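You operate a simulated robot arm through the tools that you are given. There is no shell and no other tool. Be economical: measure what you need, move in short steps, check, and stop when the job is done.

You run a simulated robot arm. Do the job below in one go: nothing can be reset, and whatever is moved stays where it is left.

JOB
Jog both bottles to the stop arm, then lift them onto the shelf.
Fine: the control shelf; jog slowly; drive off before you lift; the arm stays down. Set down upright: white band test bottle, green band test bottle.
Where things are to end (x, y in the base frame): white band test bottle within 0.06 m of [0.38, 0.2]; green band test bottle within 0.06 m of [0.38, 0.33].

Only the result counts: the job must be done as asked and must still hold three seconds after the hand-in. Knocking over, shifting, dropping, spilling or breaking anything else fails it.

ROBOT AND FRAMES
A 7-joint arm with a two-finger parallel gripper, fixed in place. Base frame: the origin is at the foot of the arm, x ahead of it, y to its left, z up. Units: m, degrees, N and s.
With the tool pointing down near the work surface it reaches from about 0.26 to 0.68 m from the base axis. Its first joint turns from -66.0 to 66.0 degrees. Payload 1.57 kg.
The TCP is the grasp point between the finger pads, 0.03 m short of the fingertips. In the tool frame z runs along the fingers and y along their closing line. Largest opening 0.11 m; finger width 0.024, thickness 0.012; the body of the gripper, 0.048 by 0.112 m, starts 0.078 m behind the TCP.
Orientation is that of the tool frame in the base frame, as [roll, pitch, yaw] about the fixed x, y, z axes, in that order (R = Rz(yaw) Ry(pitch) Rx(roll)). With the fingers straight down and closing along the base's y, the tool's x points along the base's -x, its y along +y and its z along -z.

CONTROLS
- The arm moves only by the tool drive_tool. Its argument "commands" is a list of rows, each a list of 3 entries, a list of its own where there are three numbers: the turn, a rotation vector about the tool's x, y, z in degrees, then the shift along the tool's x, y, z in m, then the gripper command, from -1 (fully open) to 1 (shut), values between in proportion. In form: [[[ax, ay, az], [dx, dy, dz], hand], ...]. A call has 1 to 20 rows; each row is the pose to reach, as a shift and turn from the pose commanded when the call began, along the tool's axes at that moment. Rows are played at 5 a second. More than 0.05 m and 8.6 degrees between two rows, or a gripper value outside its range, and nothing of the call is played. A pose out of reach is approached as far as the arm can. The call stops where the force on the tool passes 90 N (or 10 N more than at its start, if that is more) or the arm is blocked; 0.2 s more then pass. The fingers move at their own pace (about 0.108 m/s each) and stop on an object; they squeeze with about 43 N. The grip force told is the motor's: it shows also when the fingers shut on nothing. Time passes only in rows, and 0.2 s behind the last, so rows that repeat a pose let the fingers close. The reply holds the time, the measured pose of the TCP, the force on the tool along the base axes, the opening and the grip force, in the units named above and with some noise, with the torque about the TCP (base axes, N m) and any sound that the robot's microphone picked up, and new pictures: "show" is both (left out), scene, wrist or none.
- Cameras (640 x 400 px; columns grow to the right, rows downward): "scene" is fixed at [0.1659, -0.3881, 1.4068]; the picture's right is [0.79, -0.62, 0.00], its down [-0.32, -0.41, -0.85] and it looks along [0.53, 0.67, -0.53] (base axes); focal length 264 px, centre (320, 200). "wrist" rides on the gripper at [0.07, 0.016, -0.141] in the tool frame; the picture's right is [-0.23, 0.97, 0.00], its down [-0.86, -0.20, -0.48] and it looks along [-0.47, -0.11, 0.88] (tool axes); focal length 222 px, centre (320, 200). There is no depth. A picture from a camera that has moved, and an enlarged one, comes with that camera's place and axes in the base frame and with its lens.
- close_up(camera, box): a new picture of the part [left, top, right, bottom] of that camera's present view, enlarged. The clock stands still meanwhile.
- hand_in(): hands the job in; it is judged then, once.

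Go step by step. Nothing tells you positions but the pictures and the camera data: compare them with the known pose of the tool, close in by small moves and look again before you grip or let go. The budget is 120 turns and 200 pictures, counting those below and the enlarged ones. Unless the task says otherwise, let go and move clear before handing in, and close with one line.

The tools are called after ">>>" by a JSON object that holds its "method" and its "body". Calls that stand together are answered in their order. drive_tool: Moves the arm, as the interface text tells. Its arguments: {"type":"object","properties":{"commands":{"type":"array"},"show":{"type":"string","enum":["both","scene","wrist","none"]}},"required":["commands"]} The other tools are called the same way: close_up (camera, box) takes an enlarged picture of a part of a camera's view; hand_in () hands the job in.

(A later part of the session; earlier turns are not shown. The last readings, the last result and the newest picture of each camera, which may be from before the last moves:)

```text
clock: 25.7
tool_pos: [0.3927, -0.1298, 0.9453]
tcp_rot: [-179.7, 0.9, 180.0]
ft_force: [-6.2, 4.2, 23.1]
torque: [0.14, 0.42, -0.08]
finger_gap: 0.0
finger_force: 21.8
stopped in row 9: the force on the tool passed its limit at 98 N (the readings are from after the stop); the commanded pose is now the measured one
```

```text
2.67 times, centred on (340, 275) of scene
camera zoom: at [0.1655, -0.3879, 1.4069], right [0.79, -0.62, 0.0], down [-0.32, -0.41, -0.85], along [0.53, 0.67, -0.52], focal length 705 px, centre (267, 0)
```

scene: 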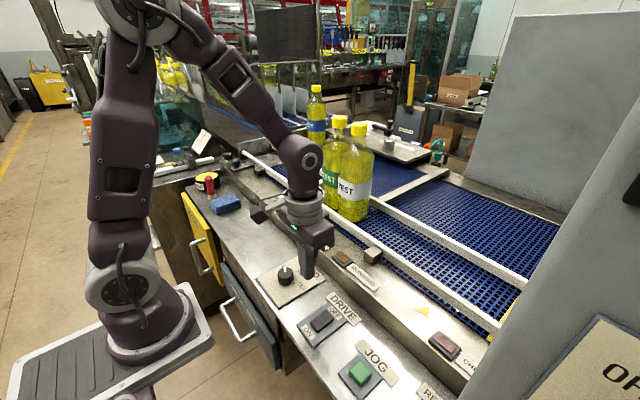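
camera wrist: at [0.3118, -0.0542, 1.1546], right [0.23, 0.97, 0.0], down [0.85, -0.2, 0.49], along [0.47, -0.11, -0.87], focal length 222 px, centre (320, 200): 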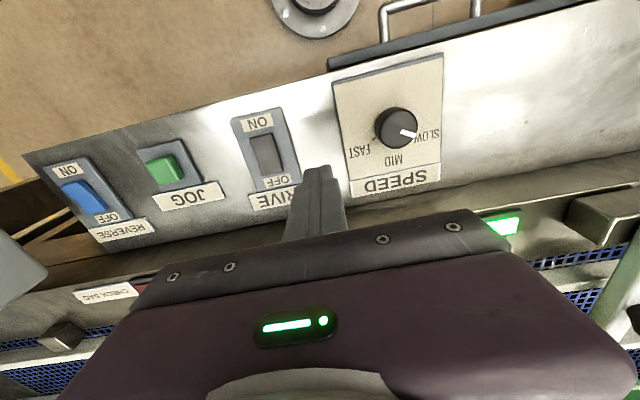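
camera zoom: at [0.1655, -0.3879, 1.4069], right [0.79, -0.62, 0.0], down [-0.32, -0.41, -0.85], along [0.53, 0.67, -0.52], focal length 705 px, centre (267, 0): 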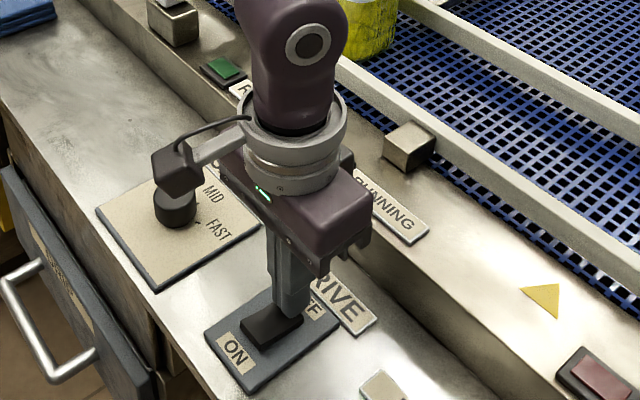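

READY is dark now: DRIVE is off. I'll rise clear, and then travel to hover above the white bottle (~[0.64, 0.07]) with tips well above the caps.

>>> {"method": "drive_tool", "body": {"commands": [[[0, 0, 0], [0, 0, -0.03], 1], [[0, 0, 0], [0, 0, -0.07], 1], [[0, 0, 0], [0, 0, -0.115], 1], [[0, 0, 0], [0, 0, -0.16], 0.7], [[0, 0, 0], [0, 0, -0.205], 0.3], [[0, 0, 0], [0, 0, -0.25], 0], [[0, 0, 0], [0, 0, -0.295], 0], [[0, 0, 0], [0, 0, -0.34], 0], [[0, 0, 0], [0, 0, -0.38], 0], [[0, 0, 0], [-0.02, 0.035, -0.39], 0], [[0, 0, 0], [-0.04, 0.07, -0.39], 0], [[0, 0, 0], [-0.06, 0.105, -0.39], 0], [[0, 0, 0], [-0.08, 0.14, -0.39], 0], [[0, 0, 0], [-0.1, 0.17, -0.39], 0], [[0, 0, 0], [-0.125, 0.2, -0.39], 0], [[0, 0, 0], [-0.16, 0.2, -0.39], 0], [[0, 0, 0], [-0.19, 0.2, -0.39], 0], [[0, 0, 0], [-0.21, 0.2, -0.39], 0], [[0, 0, 0], [-0.21, 0.2, -0.39], 0]]}}

>>> {"method": "close_up", "body": {"camera": "scene", "box": [280, 90, 400, 240]}}

```text
clock: 29.7
tool_pos: [0.5239, 0.0639, 1.2803]
tcp_rot: [-179.7, 1.0, 180.0]
ft_force: [-0.2, -0.2, -0.2]
torque: [-0.02, -0.01, -0.01]
finger_gap: 0.055
finger_force: 0.1
out of reach, approached as far as the arm can: row 12, 13, 14, 15, 16, 17, 18, 19
camera wrist: at [0.4526, 0.08, 1.4195], right [0.23, 0.97, 0.0], down [0.85, -0.2, 0.49], along [0.48, -0.11, -0.87], focal length 222 px, centre (320, 200)
```

scene: 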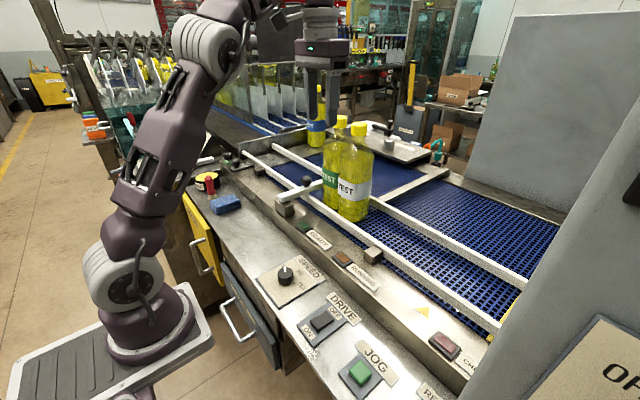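
wrist: 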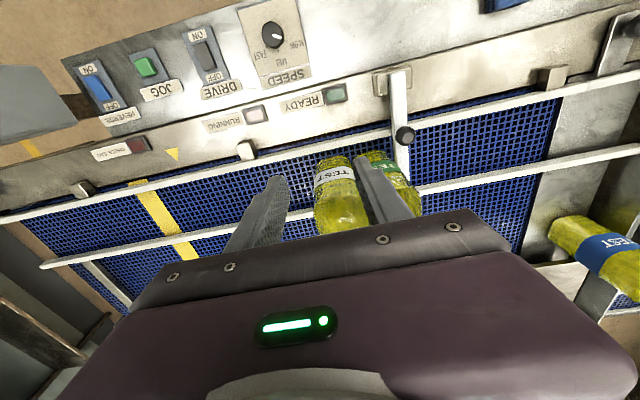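

```text
2.67 times, centred on (340, 165) of scene
camera zoom: at [0.1659, -0.3881, 1.4068], right [0.79, -0.62, 0.0], down [-0.32, -0.41, -0.85], along [0.53, 0.67, -0.53], focal length 705 px, centre (267, 293)
```

zoom: 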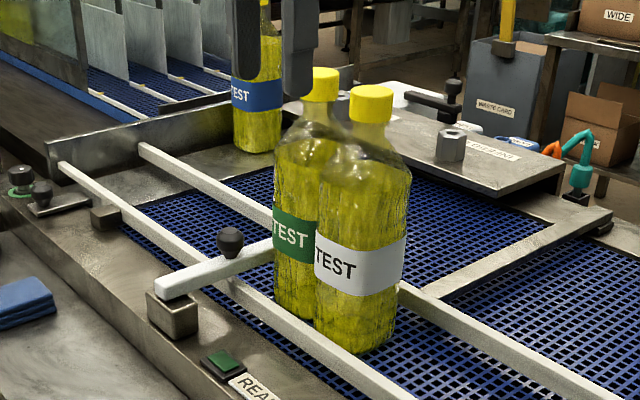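

READY is off, and the bottles are queued: white cap ≈[0.656, 0.072, 1.21], green cap ≈[0.656, 0.144, 1.21]. A vertical tool can't reach that high and far, so I'll tilt the tool ~40° outward while backing off.

>>> {"method": "drive_tool", "body": {"commands": [[[0, 0, 0], [0.03, 0, 0], 0], [[0, -7, 0], [0.06, 0, 0], 0], [[0, -15, 0], [0.09, 0, 0], 0], [[0, -23, 0], [0.11, 0, 0], 0], [[0, -31, 0], [0.12, 0, 0], 0], [[0, -39, 0], [0.12, 0, 0], 0], [[0, -39, 0], [0.12, 0, 0], 0], [[0, -39, 0], [0.12, 0, 0], 0]]}}

```text
clock: 31.5
tool_pos: [0.4028, 0.0644, 1.2771]
tcp_rot: [-179.5, 40.0, -179.7]
ft_force: [0.0, -1.3, -0.2]
torque: [0.02, -0.02, 0.01]
finger_gap: 0.055
finger_force: 0.0
camera wrist: at [0.2578, 0.0793, 1.3403], right [0.17, 0.97, 0.14], down [0.35, -0.19, 0.92], along [0.92, -0.11, -0.37], focal length 222 px, centre (320, 200)
```

scene: 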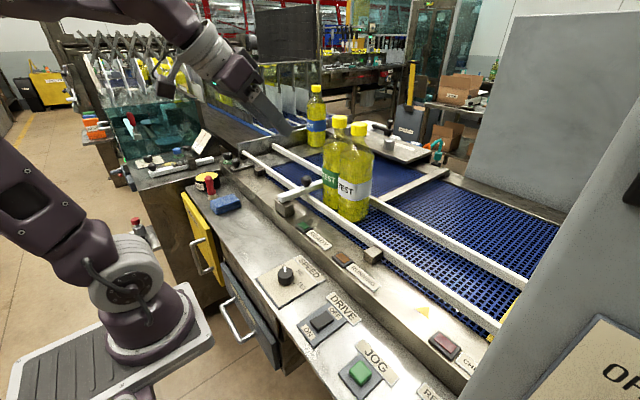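
wrist: 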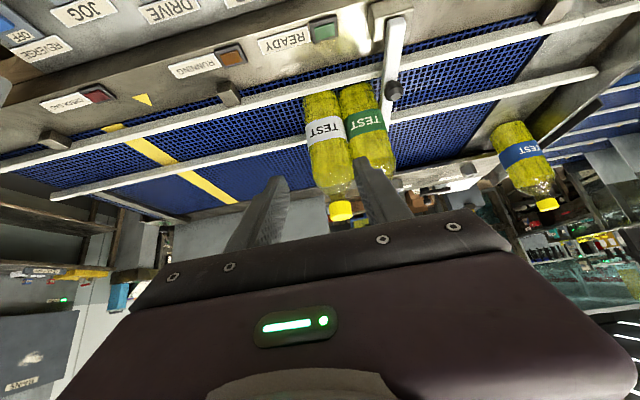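

The tilted view shows both bottles; triangulation gives white cap ≈[0.651, 0.068, 1.208], green ≈[0.651, 0.140, 1.208]. I'll go to a stand-off 9 cm back along the tool axis from the green cap.

>>> {"method": "drive_tool", "body": {"commands": [[[0, 0, 0], [-0.02, 0.015, 0.02], 0], [[0, 0, 0], [-0.045, 0.03, 0.042], 0], [[0, 0, 0], [-0.07, 0.045, 0.063], 0], [[0, 0, 0], [-0.095, 0.06, 0.085], 0], [[0, 0, 0], [-0.12, 0.07, 0.107], 0], [[0, 0, 0], [-0.142, 0.0756, 0.126], 0], [[0, 0, 0], [-0.142, 0.0756, 0.126], 0]]}}

>>> {"method": "close_up", "body": {"camera": "wrist", "box": [220, 100, 460, 250]}}

>>> {"method": "close_up", "body": {"camera": "scene", "box": [280, 60, 420, 200]}}

```text
clock: 33.1
tool_pos: [0.5907, 0.1376, 1.2715]
tcp_rot: [-179.6, 39.9, -179.7]
ft_force: [0.1, -0.3, 0.7]
torque: [-0.01, 0.02, -0.02]
finger_gap: 0.0551
finger_force: 0.2
camera wrist: at [0.447, 0.1542, 1.3338], right [0.17, 0.97, 0.14], down [0.35, -0.19, 0.92], along [0.92, -0.11, -0.37], focal length 222 px, centre (320, 200)
```

scene: 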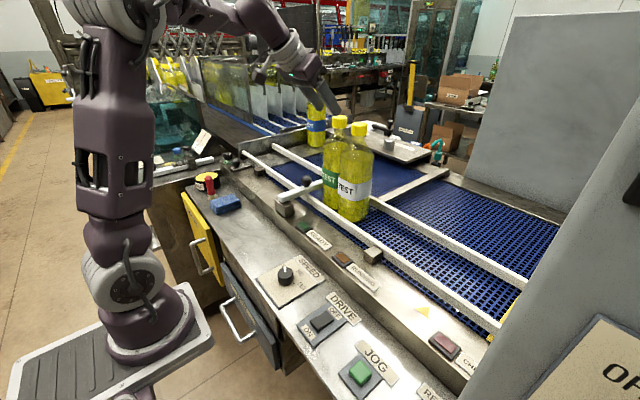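
wrist: 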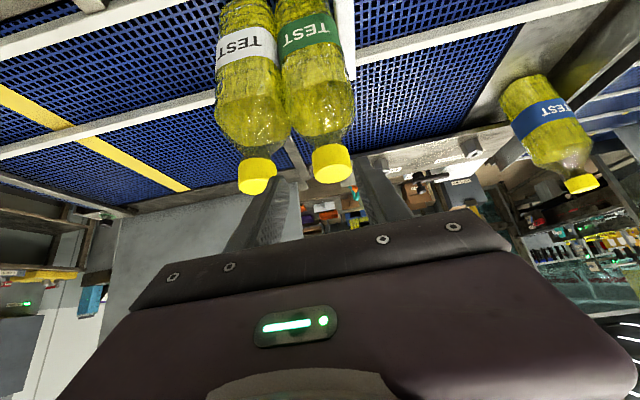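

```text
2.67 times, centred on (340, 175) of wrist
camera zoom: at [0.447, 0.1542, 1.3338], right [0.17, 0.97, 0.14], down [0.35, -0.19, 0.92], along [0.92, -0.11, -0.37], focal length 592 px, centre (267, 267)
```

zoom: 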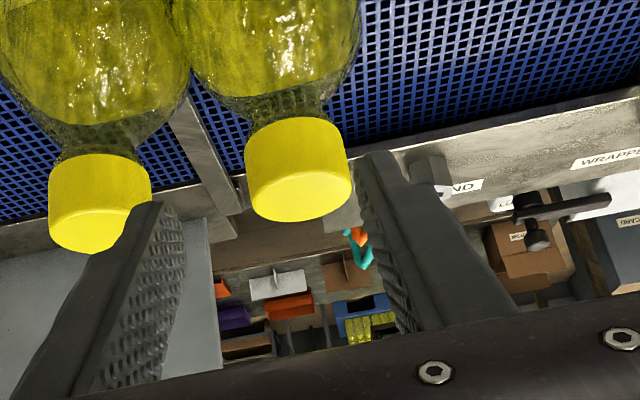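

```text
2.86 times, centred on (350, 130) of scene
camera zoom: at [0.1659, -0.3881, 1.4068], right [0.79, -0.62, 0.0], down [-0.32, -0.41, -0.85], along [0.53, 0.67, -0.53], focal length 755 px, centre (234, 400)
```

zoom: 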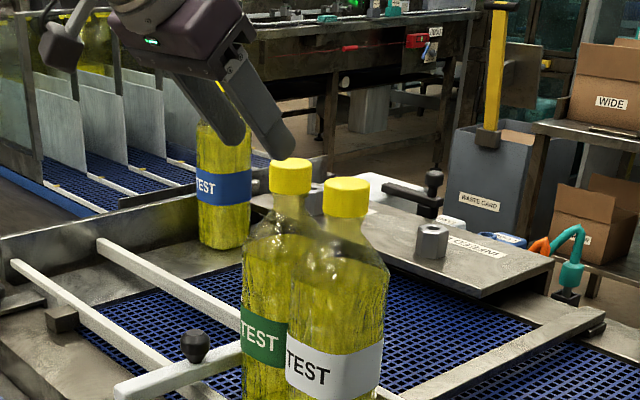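

Refined: green cap centre ≈[0.657, 0.148, 1.206], white ≈[0.650, 0.065, 1.208]. I'll open slightly to 0.068, align laterally, and go in most of the way.

>>> {"method": "drive_tool", "body": {"commands": [[[0, 0, 0], [-0.007, 0.01, 0], -0.24], [[0, 0, 0], [-0.007, 0.01, 0.02], -0.24], [[0, 0, 0], [-0.007, 0.01, 0.04], -0.24], [[0, 0, 0], [-0.007, 0.01, 0.055], -0.24], [[0, 0, 0], [-0.007, 0.01, 0.065], -0.24], [[0, 0, 0], [-0.007, 0.01, 0.065], -0.24]], "show": "none"}}

>>> {"method": "close_up", "body": {"camera": "wrist", "box": [220, 100, 460, 250]}}

>>> {"method": "close_up", "body": {"camera": "scene", "box": [290, 70, 400, 180]}}

```text
clock: 34.5
tool_pos: [0.6377, 0.1472, 1.2274]
tcp_rot: [-179.6, 40.1, -179.7]
ft_force: [0.1, -0.5, -0.6]
torque: [0.02, 0.02, 0.02]
finger_gap: 0.0679
finger_force: 0.1
```

```text
2.67 times, centred on (340, 175) of wrist
camera zoom: at [0.4938, 0.1639, 1.2897], right [0.17, 0.97, 0.14], down [0.35, -0.19, 0.92], along [0.92, -0.11, -0.37], focal length 592 px, centre (267, 267)
```

zoom: 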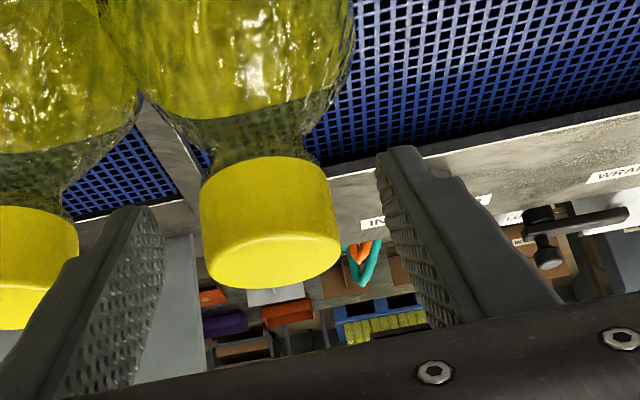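

```text
3.64 times, centred on (345, 125) of scene
camera zoom: at [0.1659, -0.3881, 1.4068], right [0.79, -0.62, 0.0], down [-0.32, -0.41, -0.85], along [0.53, 0.67, -0.53], focal length 961 px, centre (229, 473)
```

zoom: 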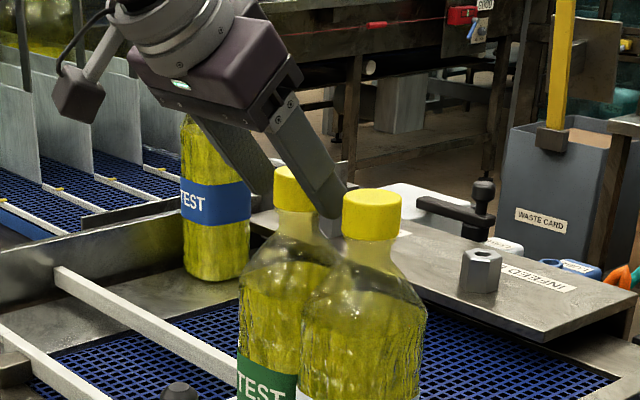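

Well straddled. Advance the last 3 cm, then close on the cap.

>>> {"method": "drive_tool", "body": {"commands": [[[0, 0, 0], [0, 0, 0.01], -0.24], [[0, 0, 0], [-0.001, 0, 0.02], -0.24], [[0, 0, 0], [-0.001, 0, 0.029], -0.24], [[0, 0, 0], [-0.001, 0, 0.029], -0.24], [[0, 0, 0], [-0.001, 0, 0.029], 0.2], [[0, 0, 0], [-0.001, 0, 0.029], 0.6], [[0, 0, 0], [-0.001, 0, 0.029], 1], [[0, 0, 0], [-0.001, 0, 0.029], 1], [[0, 0, 0], [-0.001, 0, 0.029], 1]]}}

>>> {"method": "close_up", "body": {"camera": "scene", "box": [290, 70, 400, 180]}}

```text
clock: 36.5
tool_pos: [0.6572, 0.1476, 1.2055]
tcp_rot: [-179.6, 39.9, -179.8]
ft_force: [1.3, -0.5, 0.1]
torque: [0.4, -0.2, -0.06]
finger_gap: 0.0396
finger_force: 42.7
camera wrist: at [0.5135, 0.164, 1.2689], right [0.17, 0.97, 0.14], down [0.35, -0.2, 0.92], along [0.92, -0.11, -0.37], focal length 222 px, centre (320, 200)
```

scene: 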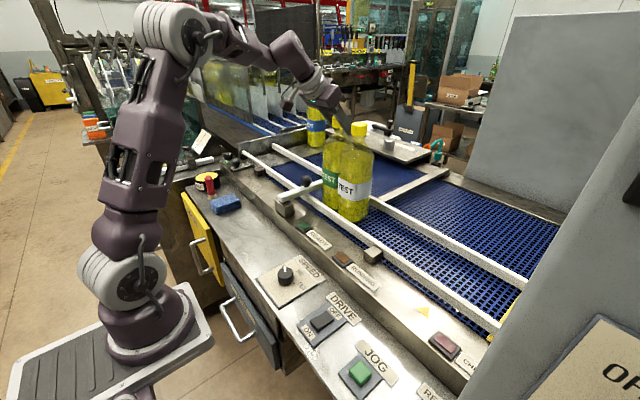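
wrist: 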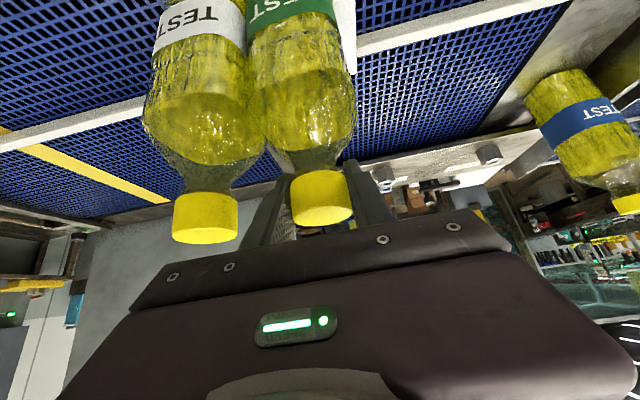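

```text
3.64 times, centred on (345, 125) of scene
camera zoom: at [0.1659, -0.3882, 1.4068], right [0.79, -0.62, 0.0], down [-0.32, -0.41, -0.85], along [0.53, 0.67, -0.52], focal length 961 px, centre (229, 473)
```

zoom: 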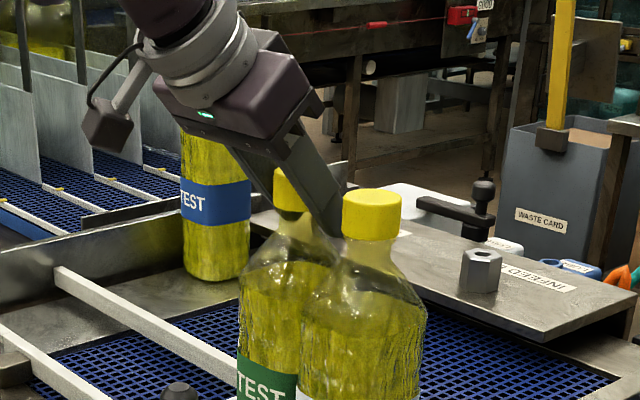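

Gripped the green cap (gap 0.040, 43 N). Lifting straight up slowly.

>>> {"method": "drive_tool", "body": {"commands": [[[0, 0, 0], [-0.0064, 0, -0.0077], 1], [[0, 0, 0], [-0.0129, 0, -0.0153], 1], [[0, 0, 0], [-0.0225, 0, -0.0268], 1], [[0, 0, 0], [-0.0322, 0, -0.0383], 1], [[0, 0, 0], [-0.045, 0, -0.0536], 1], [[0, 0, 0], [-0.0579, 0, -0.0689], 1], [[0, 0, 0], [-0.0707, 0, -0.0843], 1], [[0, 0, 0], [-0.0772, 0, -0.0919], 1], [[0, 0, 0], [-0.0772, 0, -0.0919], 1]]}}

```text
clock: 38.5
tool_pos: [0.6571, 0.15, 1.3262]
tcp_rot: [-179.6, 40.0, -179.7]
ft_force: [0.6, 0.1, -8.0]
torque: [0.0, -0.04, 0.0]
finger_gap: 0.0397
finger_force: 43.5
camera wrist: at [0.5138, 0.1662, 1.3893], right [0.17, 0.97, 0.14], down [0.35, -0.19, 0.92], along [0.92, -0.11, -0.37], focal length 222 px, centre (320, 200)
```

scene: 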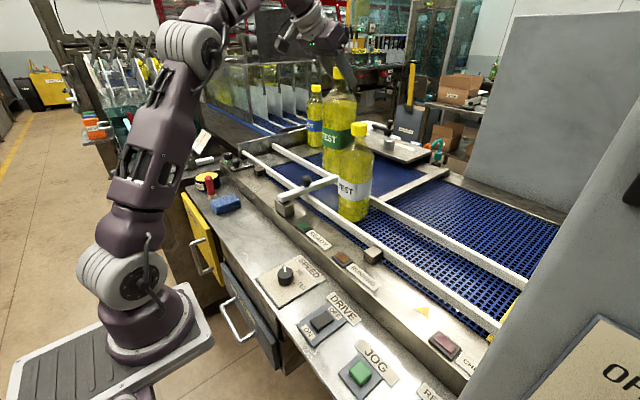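
wrist: 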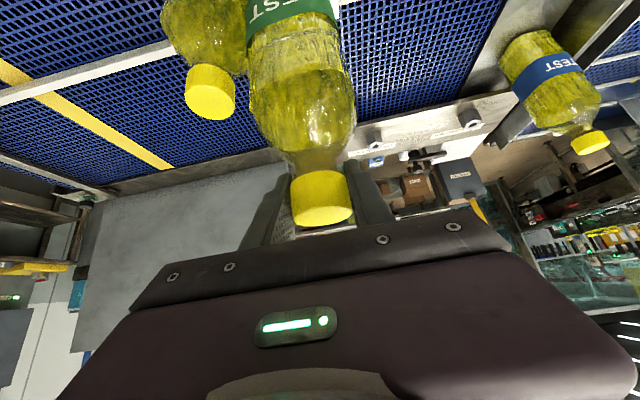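

Green is hanging upright (~0.8 kg) and white stands undisturbed. Lift another ~6 cm to clear the stop arm's knob, then draw back.

>>> {"method": "drive_tool", "body": {"commands": [[[0, 0, 0], [-0.0129, 0, -0.0153], 1], [[0, 0, 0], [-0.0257, 0, -0.0306], 1], [[0, 0, 0], [-0.0386, 0, -0.046], 1], [[0, 0, 0], [-0.0386, 0, -0.046], 1]]}}

```text
clock: 39.5
tool_pos: [0.649, 0.1463, 1.3568]
tcp_rot: [-179.5, 39.8, -179.8]
ft_force: [-0.9, 2.1, -7.6]
torque: [0.4, -0.07, 0.06]
finger_gap: 0.0398
finger_force: 43.2
out of reach, approached as far as the arm can: row 2, 3, 4
camera wrist: at [0.5056, 0.163, 1.4194], right [0.17, 0.97, 0.14], down [0.35, -0.19, 0.92], along [0.92, -0.11, -0.38], focal length 222 px, centre (320, 200)
```

scene: 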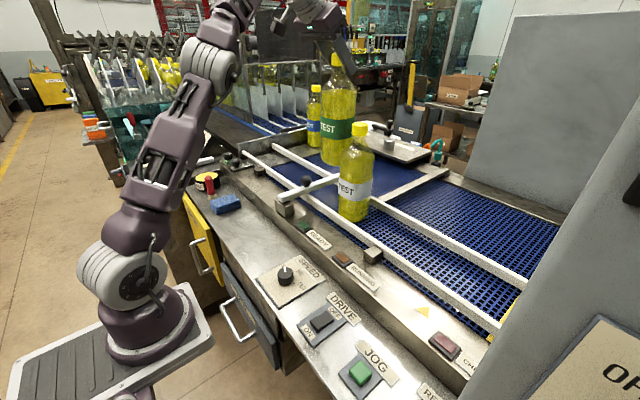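
wrist: 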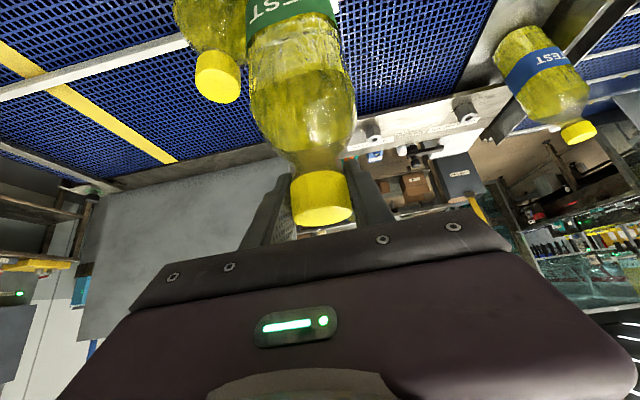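

The base is now ~1.08 m high, above the knob. I'll draw back toward x≈0.42 at the same y.

>>> {"method": "drive_tool", "body": {"commands": [[[0, 0, 0], [0.0089, 0, -0.0205], 1], [[0, 0, 0], [0.0216, 0, -0.0443], 1], [[0, 0, 0], [0.0445, 0, -0.0635], 1], [[0, 0, 0], [0.067, 0, -0.0825], 1], [[0, 0, 0], [0.09, 0, -0.1016], 1], [[0, 0, 0], [0.113, 0, -0.121], 1], [[0, 0, 0], [0.136, 0, -0.1403], 1], [[0, 0, 0], [0.155, 0, -0.156], 1], [[0, 0, 0], [0.1625, 0, -0.1626], 1], [[0, 0, 0], [0.1625, 0, -0.1626], 1]]}}

```text
clock: 41.7
tool_pos: [0.4214, 0.1476, 1.3756]
tcp_rot: [-179.6, 40.0, -179.8]
ft_force: [-0.2, -0.1, -7.6]
torque: [0.02, -0.01, 0.02]
finger_gap: 0.0396
finger_force: 43.5
camera wrist: at [0.2757, 0.1639, 1.4386], right [0.17, 0.97, 0.14], down [0.35, -0.19, 0.92], along [0.92, -0.11, -0.37], focal length 222 px, centre (320, 200)
```

scene: 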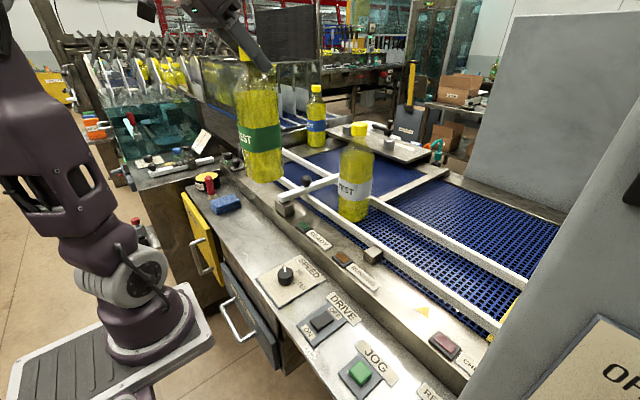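
wrist: 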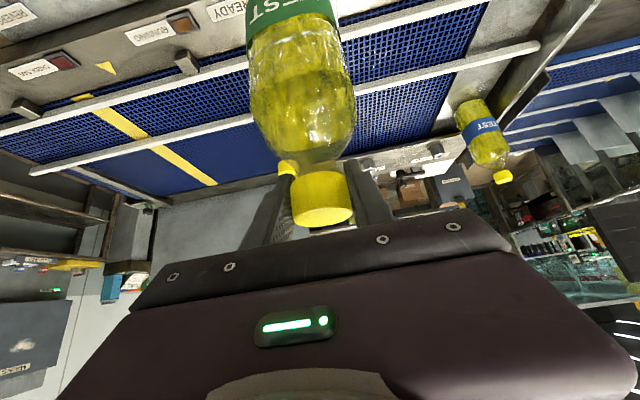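

Now move over the shelf at [0.38, 0.305] (clear of the sponge), then begin lowering.

>>> {"method": "drive_tool", "body": {"commands": [[[0, 0, 0], [0.006, 0.03, -0.005], 1], [[0, 0, 0], [0.012, 0.06, -0.01], 1], [[0, 0, 0], [0.018, 0.09, -0.016], 1], [[0, 0, 0], [0.025, 0.12, -0.021], 1], [[0, 0, 0], [0.0317, 0.145, -0.0266], 1], [[0, 0, 0], [0.0317, 0.157, -0.0266], 1], [[0, 0, 0], [0.051, 0.157, -0.0036], 1], [[0, 0, 0], [0.07, 0.157, 0.0194], 1], [[0, 0, 0], [0.0896, 0.157, 0.0424], 1], [[0, 0, 0], [0.1089, 0.157, 0.0653], 1], [[0, 0, 0], [0.1217, 0.157, 0.0806], 1], [[0, 0, 0], [0.1217, 0.157, 0.0806], 1]]}}

>>> {"method": "close_up", "body": {"camera": "scene", "box": [160, 80, 340, 260]}}

```text
clock: 44.3
tool_pos: [0.3799, 0.3058, 1.2329]
tcp_rot: [-179.6, 39.8, -179.8]
ft_force: [-0.1, -0.1, -7.0]
torque: [0.02, 0.0, 0.01]
finger_gap: 0.0397
finger_force: 42.6
camera wrist: at [0.2348, 0.3222, 1.2962], right [0.17, 0.97, 0.14], down [0.35, -0.19, 0.92], along [0.92, -0.11, -0.37], focal length 222 px, centre (320, 200)
```

scene: 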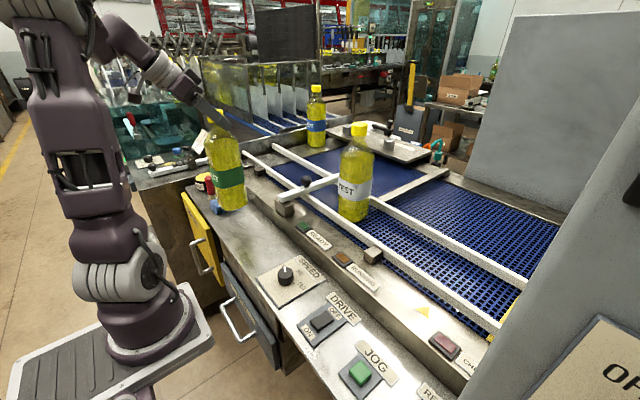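
wrist: 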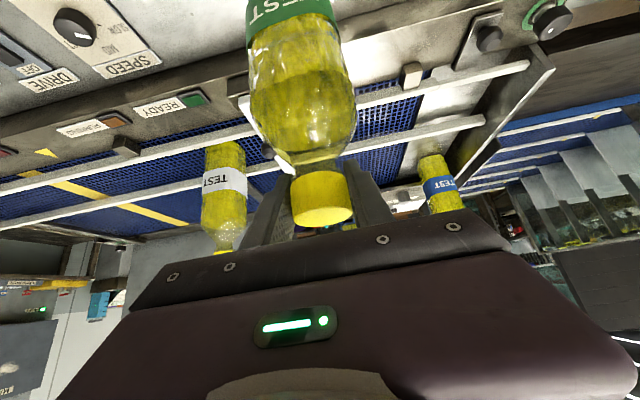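

```text
2.22 times, centred on (250, 170) of scene
camera zoom: at [0.166, -0.388, 1.4068], right [0.79, -0.62, 0.0], down [-0.32, -0.41, -0.85], along [0.53, 0.67, -0.53], focal length 587 px, centre (476, 267)
```

zoom: 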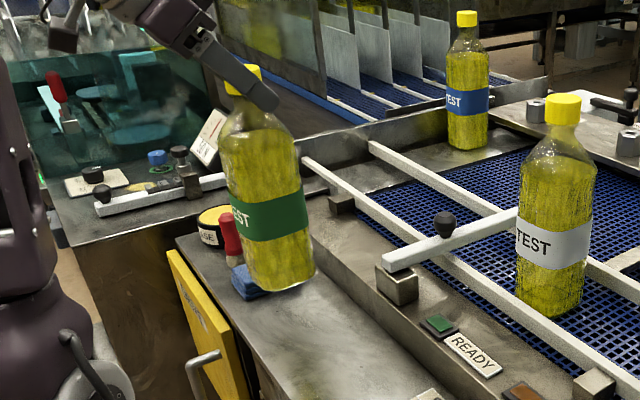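

Lowering gently the rest of the way, in small steps.

>>> {"method": "drive_tool", "body": {"commands": [[[0, 0, 0], [0.0064, 0, 0.0077], 1], [[0, 0, 0], [0.0129, 0, 0.0153], 1], [[0, 0, 0], [0.0193, 0, 0.023], 1], [[0, 0, 0], [0.0225, 0, 0.0268], 1], [[0, 0, 0], [0.0257, 0, 0.0306], 1], [[0, 0, 0], [0.0277, 0, 0.0329], 1], [[0, 0, 0], [0.0277, 0, 0.0329], 1]], "show": "none"}}

>>> {"method": "close_up", "body": {"camera": "scene", "box": [180, 80, 320, 260]}}

```text
clock: 45.9
tool_pos: [0.3783, 0.3038, 1.1907]
tcp_rot: [-179.6, 39.9, -179.7]
ft_force: [-0.7, 1.0, -8.5]
torque: [0.05, -0.03, 0.0]
finger_gap: 0.0394
finger_force: 43.1
```

```text
2.22 times, centred on (250, 170) of scene
camera zoom: at [0.166, -0.388, 1.4068], right [0.79, -0.62, 0.0], down [-0.32, -0.41, -0.85], along [0.53, 0.67, -0.53], focal length 587 px, centre (476, 267)
```

zoom: 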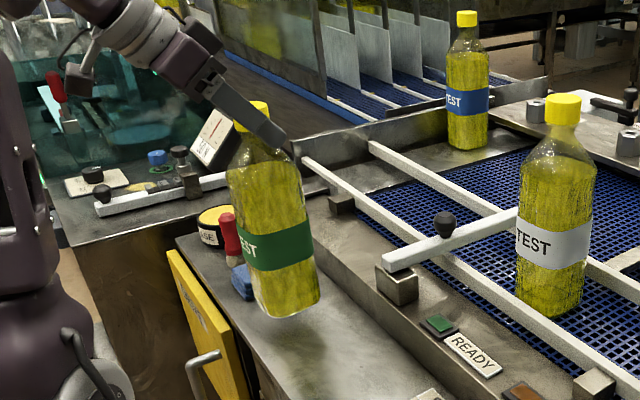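

Still hanging; upright by perspective. Continue down in 3 mm steps.

>>> {"method": "drive_tool", "body": {"commands": [[[0, 0, 0], [0.0019, 0, 0.0023], 1], [[0, 0, 0], [0.0039, 0, 0.0046], 1], [[0, 0, 0], [0.0058, 0, 0.0069], 1], [[0, 0, 0], [0.0071, 0, 0.0084], 1], [[0, 0, 0], [0.0071, 0, 0.0084], 1]], "show": "none"}}

```text
clock: 47.1
tool_pos: [0.3799, 0.3043, 1.1798]
tcp_rot: [-179.6, 39.9, -179.7]
ft_force: [-0.3, 0.0, -7.9]
torque: [0.01, 0.0, 0.02]
finger_gap: 0.0394
finger_force: 43.2
```

>>> {"method": "drive_tool", "body": {"commands": [[[0, 0, 0], [0.0013, 0, 0.0015], 1], [[0, 0, 0], [0.0026, 0, 0.0031], 1], [[0, 0, 0], [0.0039, 0, 0.0046], 1], [[0, 0, 0], [0.0039, 0, 0.0046], 1]], "show": "none"}}

>>> {"method": "close_up", "body": {"camera": "scene", "box": [180, 80, 320, 260]}}

```text
clock: 48.1
tool_pos: [0.3805, 0.3048, 1.1748]
tcp_rot: [-179.6, 39.9, -179.7]
ft_force: [0.2, 0.3, -7.7]
torque: [0.0, -0.05, 0.01]
finger_gap: 0.0394
finger_force: 43.2
```

```text
2.22 times, centred on (250, 170) of scene
camera zoom: at [0.166, -0.388, 1.4068], right [0.79, -0.62, 0.0], down [-0.32, -0.41, -0.85], along [0.53, 0.67, -0.53], focal length 587 px, centre (476, 267)
```

zoom: 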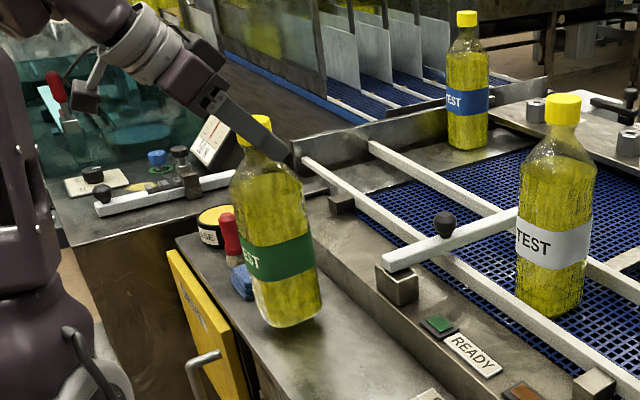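

Still hanging with ~1–2 cm to go. Continue in small increments.

>>> {"method": "drive_tool", "body": {"commands": [[[0, 0, 0], [0.0013, 0, 0.0015], 1], [[0, 0, 0], [0.0026, 0, 0.0031], 1], [[0, 0, 0], [0.0039, 0, 0.0046], 1], [[0, 0, 0], [0.0045, 0, 0.0054], 1]], "show": "none"}}

```text
clock: 49.1
tool_pos: [0.3799, 0.305, 1.1671]
tcp_rot: [-179.6, 39.9, -179.8]
ft_force: [0.6, 0.0, -8.3]
torque: [-0.01, -0.02, 0.0]
finger_gap: 0.0393
finger_force: 43.0
```

>>> {"method": "drive_tool", "body": {"commands": [[[0, 0, 0], [0.0013, 0, 0.0015], 1], [[0, 0, 0], [0.0026, 0, 0.0031], 1], [[0, 0, 0], [0.0032, 0, 0.0038], 1]], "show": "none"}}

```text
clock: 49.9
tool_pos: [0.3801, 0.304, 1.1628]
tcp_rot: [-179.7, 39.9, -179.7]
ft_force: [0.8, 0.2, -8.7]
torque: [0.01, 0.0, 0.01]
finger_gap: 0.0395
finger_force: 42.7
```

>>> {"method": "drive_tool", "body": {"commands": [[[0, 0, 0], [0.0013, 0, 0.0015], 1], [[0, 0, 0], [0.0026, 0, 0.0031], 1], [[0, 0, 0], [0.0032, 0, 0.0038], 1]], "show": "none"}}

>>> {"method": "close_up", "body": {"camera": "scene", "box": [180, 80, 320, 260]}}

```text
clock: 50.7
tool_pos: [0.3786, 0.3034, 1.1576]
tcp_rot: [-179.6, 39.8, -179.7]
ft_force: [0.2, -0.8, -7.6]
torque: [-0.02, -0.03, 0.01]
finger_gap: 0.0396
finger_force: 42.5
```

```text
2.22 times, centred on (250, 170) of scene
camera zoom: at [0.166, -0.388, 1.4068], right [0.79, -0.62, 0.0], down [-0.32, -0.41, -0.85], along [0.53, 0.67, -0.53], focal length 587 px, centre (476, 267)
```

zoom: 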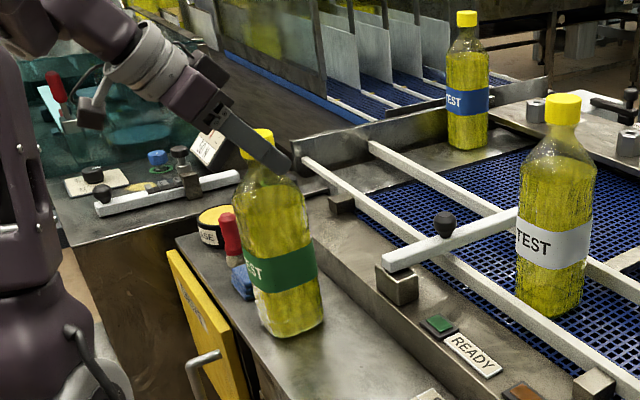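

>>> {"method": "drive_tool", "body": {"commands": [[[0, 0, 0], [0.0013, 0, 0.0015], 1], [[0, 0, 0], [0.0026, 0, 0.0031], 1], [[0, 0, 0], [0.0032, 0, 0.0038], 1]], "show": "none"}}

```text
clock: 51.5
tool_pos: [0.3798, 0.3032, 1.1568]
tcp_rot: [-179.8, 40.3, -179.8]
ft_force: [-0.8, -4.6, 33.0]
torque: [-0.32, -0.09, -0.18]
finger_gap: 0.0399
finger_force: 43.0
```

Contact with the shelf. I'll ease off ~3 mm and open the fingers slowly.

>>> {"method": "drive_tool", "body": {"commands": [[[0, 0, 0], [-0.0019, 0, -0.0023], 1], [[0, 0, 0], [-0.0019, 0, -0.0023], 1]], "show": "none"}}

```text
clock: 52.1
tool_pos: [0.3785, 0.3047, 1.1545]
tcp_rot: [-179.5, 39.8, -179.7]
ft_force: [1.6, 1.4, -1.2]
torque: [0.61, -0.63, -0.06]
finger_gap: 0.0396
finger_force: 42.7
```

>>> {"method": "drive_tool", "body": {"commands": [[[0, 0, 0], [0, 0, 0], 0.2], [[0, 0, 0], [0, 0, 0], 0], [[0, 0, 0], [0, 0, 0], -0.24], [[0, 0, 0], [0, 0, 0], -0.24], [[0, 0, 0], [0, 0, 0], -0.24]]}}

>>> {"method": "close_up", "body": {"camera": "scene", "box": [180, 80, 320, 260]}}

>>> {"method": "close_up", "body": {"camera": "wrist", "box": [220, 100, 460, 250]}}

```text
clock: 53.3
tool_pos: [0.3793, 0.3047, 1.1543]
tcp_rot: [-179.6, 39.8, -179.7]
ft_force: [0.5, -0.1, 0.5]
torque: [0.01, -0.02, -0.02]
finger_gap: 0.0685
finger_force: 0.0
camera wrist: at [0.2351, 0.3203, 1.2188], right [0.17, 0.97, 0.14], down [0.35, -0.19, 0.92], along [0.92, -0.11, -0.37], focal length 222 px, centre (320, 200)
```

scene: 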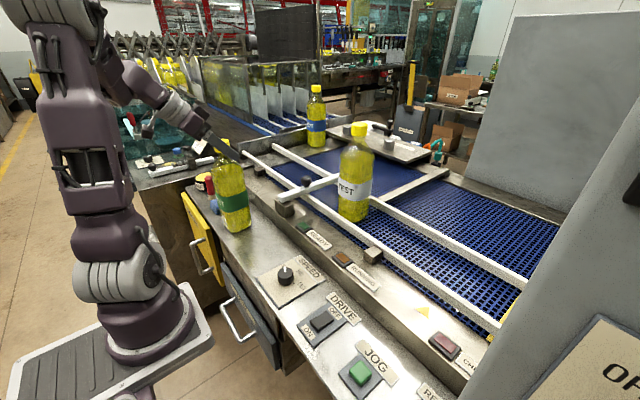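
wrist: 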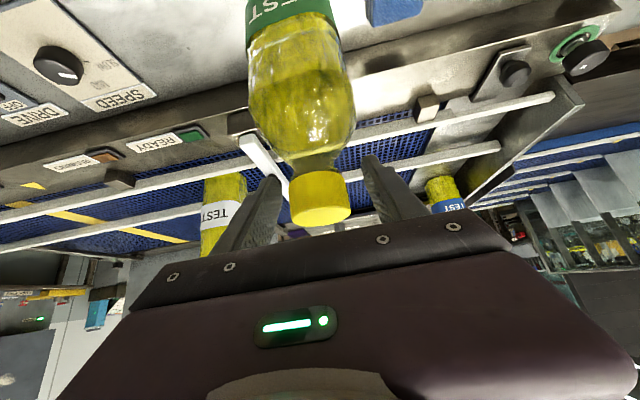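

```text
2.22 times, centred on (250, 170) of scene
camera zoom: at [0.1659, -0.3881, 1.4068], right [0.79, -0.62, 0.0], down [-0.32, -0.41, -0.85], along [0.53, 0.67, -0.53], focal length 587 px, centre (476, 267)
```

zoom: 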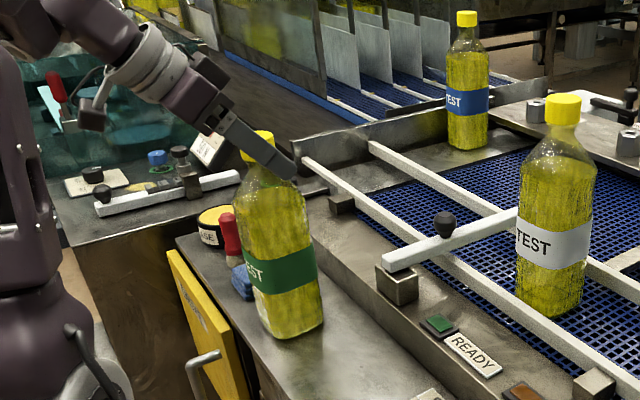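

```text
2.67 times, centred on (340, 175) of wrist
camera zoom: at [0.2351, 0.3203, 1.2188], right [0.17, 0.97, 0.14], down [0.35, -0.19, 0.92], along [0.92, -0.11, -0.37], focal length 592 px, centre (267, 267)
```

zoom: 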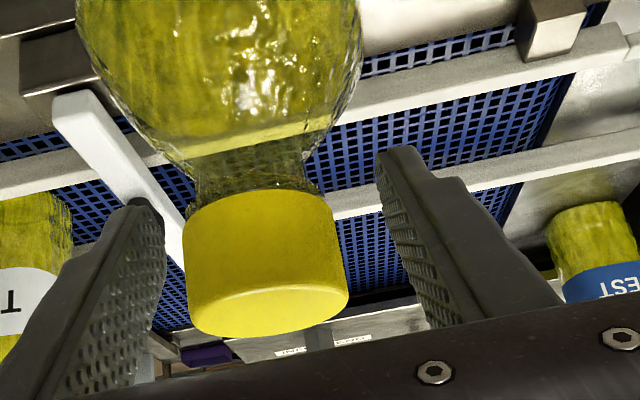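

Green stands upright on the shelf, released. I'll back off and rise, then travel to the stand-off for the white bottle.

>>> {"method": "drive_tool", "body": {"commands": [[[0, 0, 0], [0, 0, -0.015], -0.24], [[0, 0, 0], [0, 0, -0.035], -0.24], [[0, 0, 0], [-0.005, 0, -0.055], -0.24], [[0, 0, 0], [-0.0257, 0, -0.0806], -0.24], [[0, 0, 0], [-0.0514, 0, -0.1112], -0.24], [[0, 0, 0], [-0.0772, 0, -0.1419], -0.24], [[0, 0, 0], [-0.0836, 0, -0.1496], -0.24], [[0, 0, 0], [-0.0995, -0.024, -0.1304], -0.24], [[0, 0, 0], [-0.1154, -0.048, -0.1112], -0.24], [[0, 0, 0], [-0.1312, -0.072, -0.092], -0.24], [[0, 0, 0], [-0.1471, -0.096, -0.0728], -0.24], [[0, 0, 0], [-0.163, -0.12, -0.0536], -0.24], [[0, 0, 0], [-0.1789, -0.144, -0.0344], -0.24], [[0, 0, 0], [-0.1948, -0.168, -0.0152], -0.24], [[0, 0, 0], [-0.2106, -0.192, 0.004], -0.24], [[0, 0, 0], [-0.2265, -0.216, 0.0232], -0.24], [[0, 0, 0], [-0.2424, -0.24, 0.0424], -0.24], [[0, 0, 0], [-0.2424, -0.24, 0.0424], -0.24]]}}

>>> {"method": "close_up", "body": {"camera": "wrist", "box": [220, 100, 460, 250]}}

>>> {"method": "close_up", "body": {"camera": "scene", "box": [200, 80, 400, 260]}}

```text
clock: 57.1
tool_pos: [0.5913, 0.0639, 1.2822]
tcp_rot: [-179.6, 39.9, -179.7]
ft_force: [-0.3, -0.8, 0.6]
torque: [0.01, -0.02, 0.01]
finger_gap: 0.0687
finger_force: 0.0
camera wrist: at [0.4472, 0.0806, 1.3454], right [0.17, 0.97, 0.14], down [0.35, -0.19, 0.92], along [0.92, -0.11, -0.37], focal length 222 px, centre (320, 200)
```

scene: 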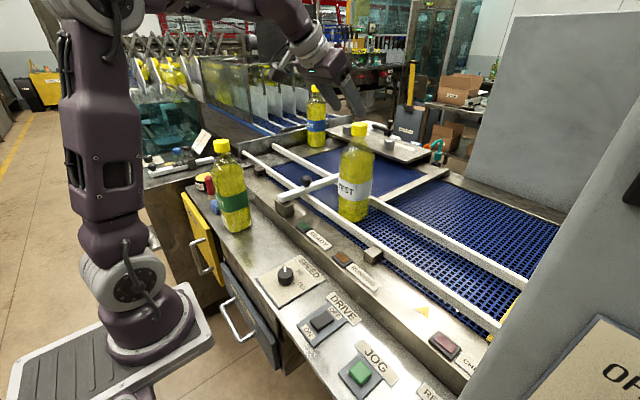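
wrist: 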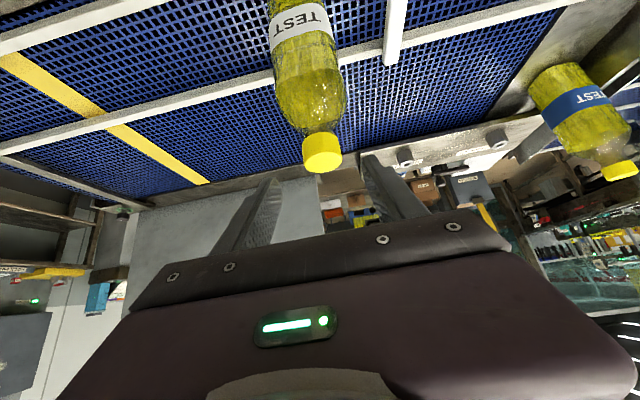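

```text
2.67 times, centred on (340, 175) of wrist
camera zoom: at [0.4472, 0.0806, 1.3454], right [0.17, 0.97, 0.14], down [0.35, -0.19, 0.92], along [0.92, -0.11, -0.37], focal length 592 px, centre (267, 267)
```

zoom: 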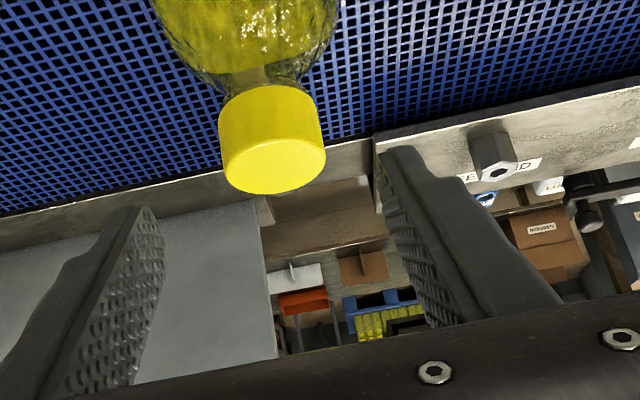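

```text
2.22 times, centred on (300, 170) of scene
camera zoom: at [0.1659, -0.3881, 1.4068], right [0.79, -0.62, 0.0], down [-0.32, -0.41, -0.85], along [0.53, 0.67, -0.53], focal length 587 px, centre (364, 267)
```

zoom: 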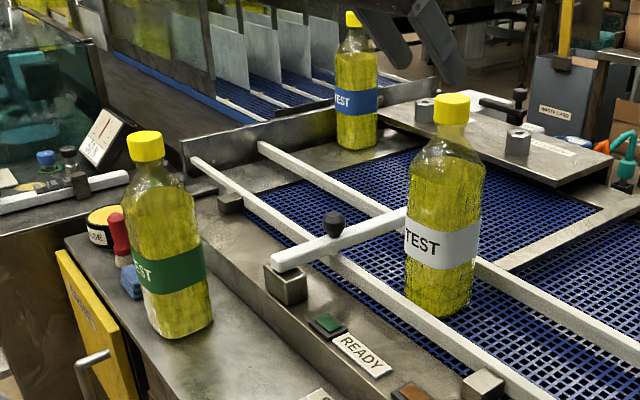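

White cap confirmed at ≈[0.653, 0.065, 1.207]. Going in along the tool axis to just short of it, then closing.

>>> {"method": "drive_tool", "body": {"commands": [[[0, 0, 0], [0.002, 0.001, 0.02], -0.24], [[0, 0, 0], [0.002, 0.001, 0.04], -0.24], [[0, 0, 0], [0.002, 0.001, 0.055], -0.24], [[0, 0, 0], [0.002, 0.001, 0.068], -0.24], [[0, 0, 0], [0.002, 0.001, 0.068], -0.24]], "show": "none"}}

>>> {"method": "close_up", "body": {"camera": "wrist", "box": [220, 100, 460, 250]}}

```text
clock: 58.3
tool_pos: [0.6344, 0.0661, 1.2274]
tcp_rot: [-179.6, 39.9, -179.7]
ft_force: [0.1, -0.1, -0.5]
torque: [-0.03, -0.03, 0.02]
finger_gap: 0.068
finger_force: 0.1
```

```text
2.67 times, centred on (340, 175) of wrist
camera zoom: at [0.4898, 0.0825, 1.2901], right [0.17, 0.97, 0.14], down [0.35, -0.19, 0.92], along [0.92, -0.11, -0.37], focal length 592 px, centre (267, 267)
```

zoom: 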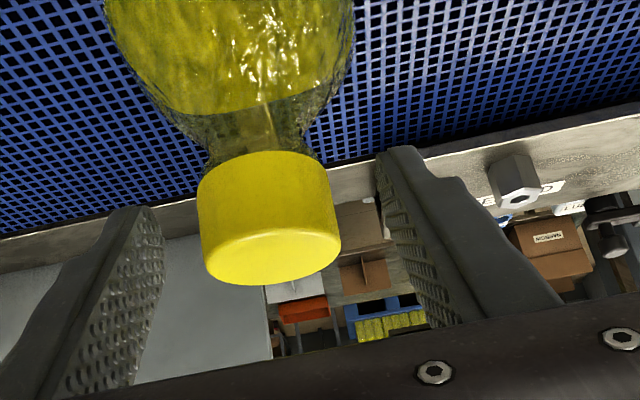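

>>> {"method": "drive_tool", "body": {"commands": [[[0, 0, 0], [0, 0, 0.01], -0.24], [[0, 0, 0], [0, 0, 0.02], -0.24], [[0, 0, 0], [0, 0, 0.028], -0.24], [[0, 0, 0], [0, 0, 0.028], -0.24], [[0, 0, 0], [0, 0, 0.028], 0.2], [[0, 0, 0], [0, 0, 0.028], 0.6], [[0, 0, 0], [0, 0, 0.028], 1], [[0, 0, 0], [0, 0, 0.028], 1], [[0, 0, 0], [0, 0, 0.028], 1]], "show": "none"}}

```text
clock: 60.3
tool_pos: [0.6519, 0.0655, 1.2047]
tcp_rot: [-179.6, 39.8, -179.8]
ft_force: [1.0, 2.4, 0.7]
torque: [0.57, -0.19, -0.02]
finger_gap: 0.0395
finger_force: 43.0
```

Gripped white (0.0395 gap). Lift straight up 12 cm, then draw back to x≈0.40.

>>> {"method": "drive_tool", "body": {"commands": [[[0, 0, 0], [-0.0064, 0, -0.0077], 1], [[0, 0, 0], [-0.0129, 0, -0.0153], 1], [[0, 0, 0], [-0.0225, 0, -0.0268], 1], [[0, 0, 0], [-0.0322, 0, -0.0383], 1], [[0, 0, 0], [-0.045, 0, -0.0536], 1], [[0, 0, 0], [-0.0579, 0, -0.0689], 1], [[0, 0, 0], [-0.0707, 0, -0.0843], 1], [[0, 0, 0], [-0.0772, 0, -0.0919], 1], [[0, 0, 0], [-0.0772, 0, -0.0919], 1], [[0, 0, 0], [-0.066, 0, -0.1013], 1], [[0, 0, 0], [-0.043, 0, -0.1206], 1], [[0, 0, 0], [-0.02, 0, -0.14], 1], [[0, 0, 0], [0.003, 0, -0.1593], 1], [[0, 0, 0], [0.026, 0, -0.1785], 1], [[0, 0, 0], [0.049, 0, -0.198], 1], [[0, 0, 0], [0.072, 0, -0.217], 1], [[0, 0, 0], [0.095, 0, -0.2364], 1], [[0, 0, 0], [0.1155, 0, -0.2537], 1], [[0, 0, 0], [0.1155, 0, -0.2537], 1]]}}

```text
clock: 64.3
tool_pos: [0.4008, 0.0669, 1.324]
tcp_rot: [-179.6, 39.9, -179.7]
ft_force: [0.7, 0.0, -8.4]
torque: [-0.03, -0.03, 0.03]
finger_gap: 0.0396
finger_force: 43.2
camera wrist: at [0.2576, 0.083, 1.3877], right [0.17, 0.97, 0.14], down [0.35, -0.19, 0.92], along [0.92, -0.11, -0.37], focal length 222 px, centre (320, 200)
```

scene: 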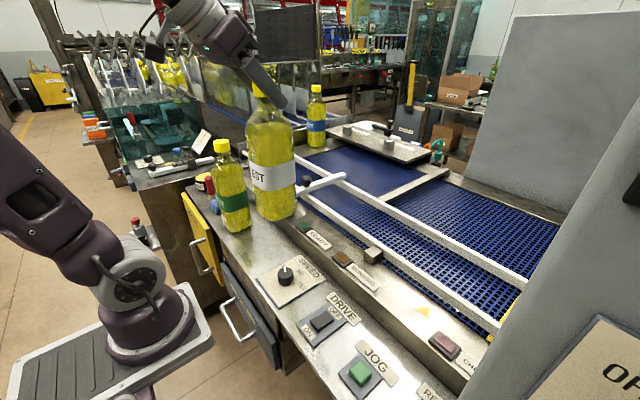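
wrist: 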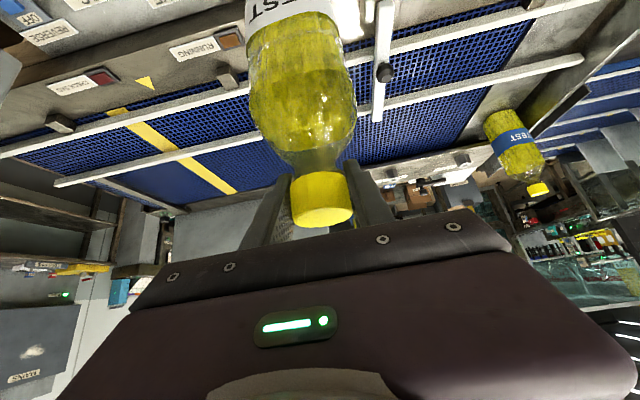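

Now over to [0.38, 0.187] and lower to about 1 cm above the shelf.

>>> {"method": "drive_tool", "body": {"commands": [[[0, 0, 0], [0.005, 0.03, -0.004], 1], [[0, 0, 0], [0.01, 0.06, -0.008], 1], [[0, 0, 0], [0.0161, 0.09, -0.0135], 1], [[0, 0, 0], [0.0161, 0.112, -0.0135], 1], [[0, 0, 0], [0.0161, 0.12, -0.0135], 1], [[0, 0, 0], [0.0354, 0.12, 0.0095], 1], [[0, 0, 0], [0.0547, 0.12, 0.0325], 1], [[0, 0, 0], [0.074, 0.12, 0.0555], 1], [[0, 0, 0], [0.09, 0.12, 0.0746], 1], [[0, 0, 0], [0.1029, 0.12, 0.0899], 1], [[0, 0, 0], [0.1125, 0.12, 0.1014], 1], [[0, 0, 0], [0.1158, 0.12, 0.1052], 1], [[0, 0, 0], [0.1158, 0.12, 0.1052], 1]], "show": "scene"}}

>>> {"method": "close_up", "body": {"camera": "scene", "box": [180, 100, 340, 280]}}

```text
clock: 67.1
tool_pos: [0.3782, 0.1858, 1.17]
tcp_rot: [-179.6, 39.9, -179.7]
ft_force: [-0.4, 0.1, -8.6]
torque: [-0.02, -0.03, 0.01]
finger_gap: 0.0397
finger_force: 42.9
```

scene: 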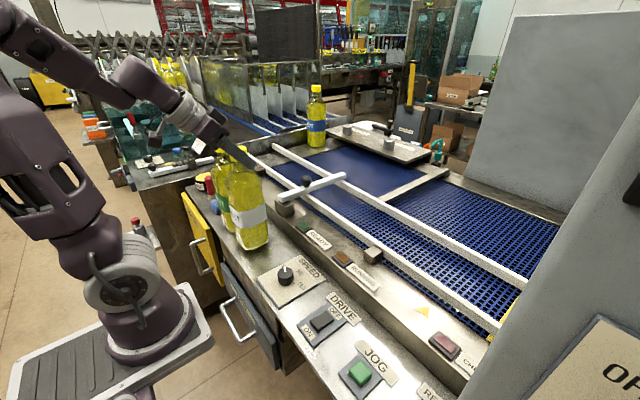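

```text
2.22 times, centred on (260, 190) of scene
camera zoom: at [0.166, -0.3881, 1.4068], right [0.79, -0.62, 0.0], down [-0.32, -0.41, -0.85], along [0.53, 0.67, -0.53], focal length 587 px, centre (453, 222)
```

zoom: 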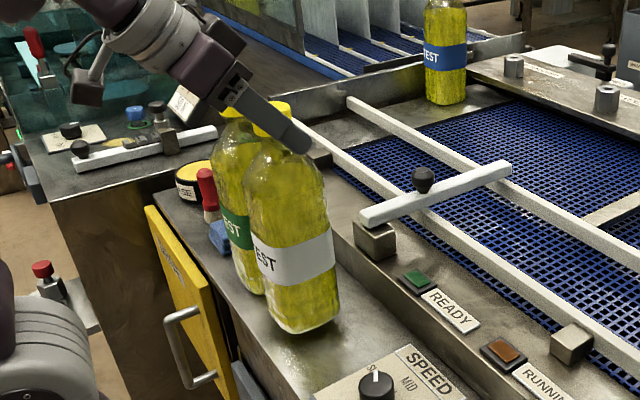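

Good placement. Lowering the last centimetre with 2 mm steps.

>>> {"method": "drive_tool", "body": {"commands": [[[0, 0, 0], [0.0019, 0, 0.0023], 1], [[0, 0, 0], [0.0039, 0, 0.0046], 1], [[0, 0, 0], [0.0058, 0, 0.0069], 1], [[0, 0, 0], [0.0071, 0, 0.0084], 1], [[0, 0, 0], [0.0071, 0, 0.0084], 1]], "show": "none"}}

```text
clock: 68.3
tool_pos: [0.3797, 0.1857, 1.1595]
tcp_rot: [-179.6, 39.9, -179.8]
ft_force: [0.3, 0.3, -7.4]
torque: [-0.01, -0.02, 0.0]
finger_gap: 0.0397
finger_force: 43.0
```

>>> {"method": "drive_tool", "body": {"commands": [[[0, 0, 0], [0.0013, 0, 0.0015], 1], [[0, 0, 0], [0.0019, 0, 0.0023], 1], [[0, 0, 0], [0.0026, 0, 0.0031], 1], [[0, 0, 0], [0.0026, 0, 0.0031], 1]], "show": "none"}}

```text
clock: 69.3
tool_pos: [0.3803, 0.184, 1.1546]
tcp_rot: [-179.6, 40.0, -179.7]
ft_force: [-2.5, -2.4, 9.3]
torque: [-0.13, 0.68, 0.07]
finger_gap: 0.0394
finger_force: 42.3
```

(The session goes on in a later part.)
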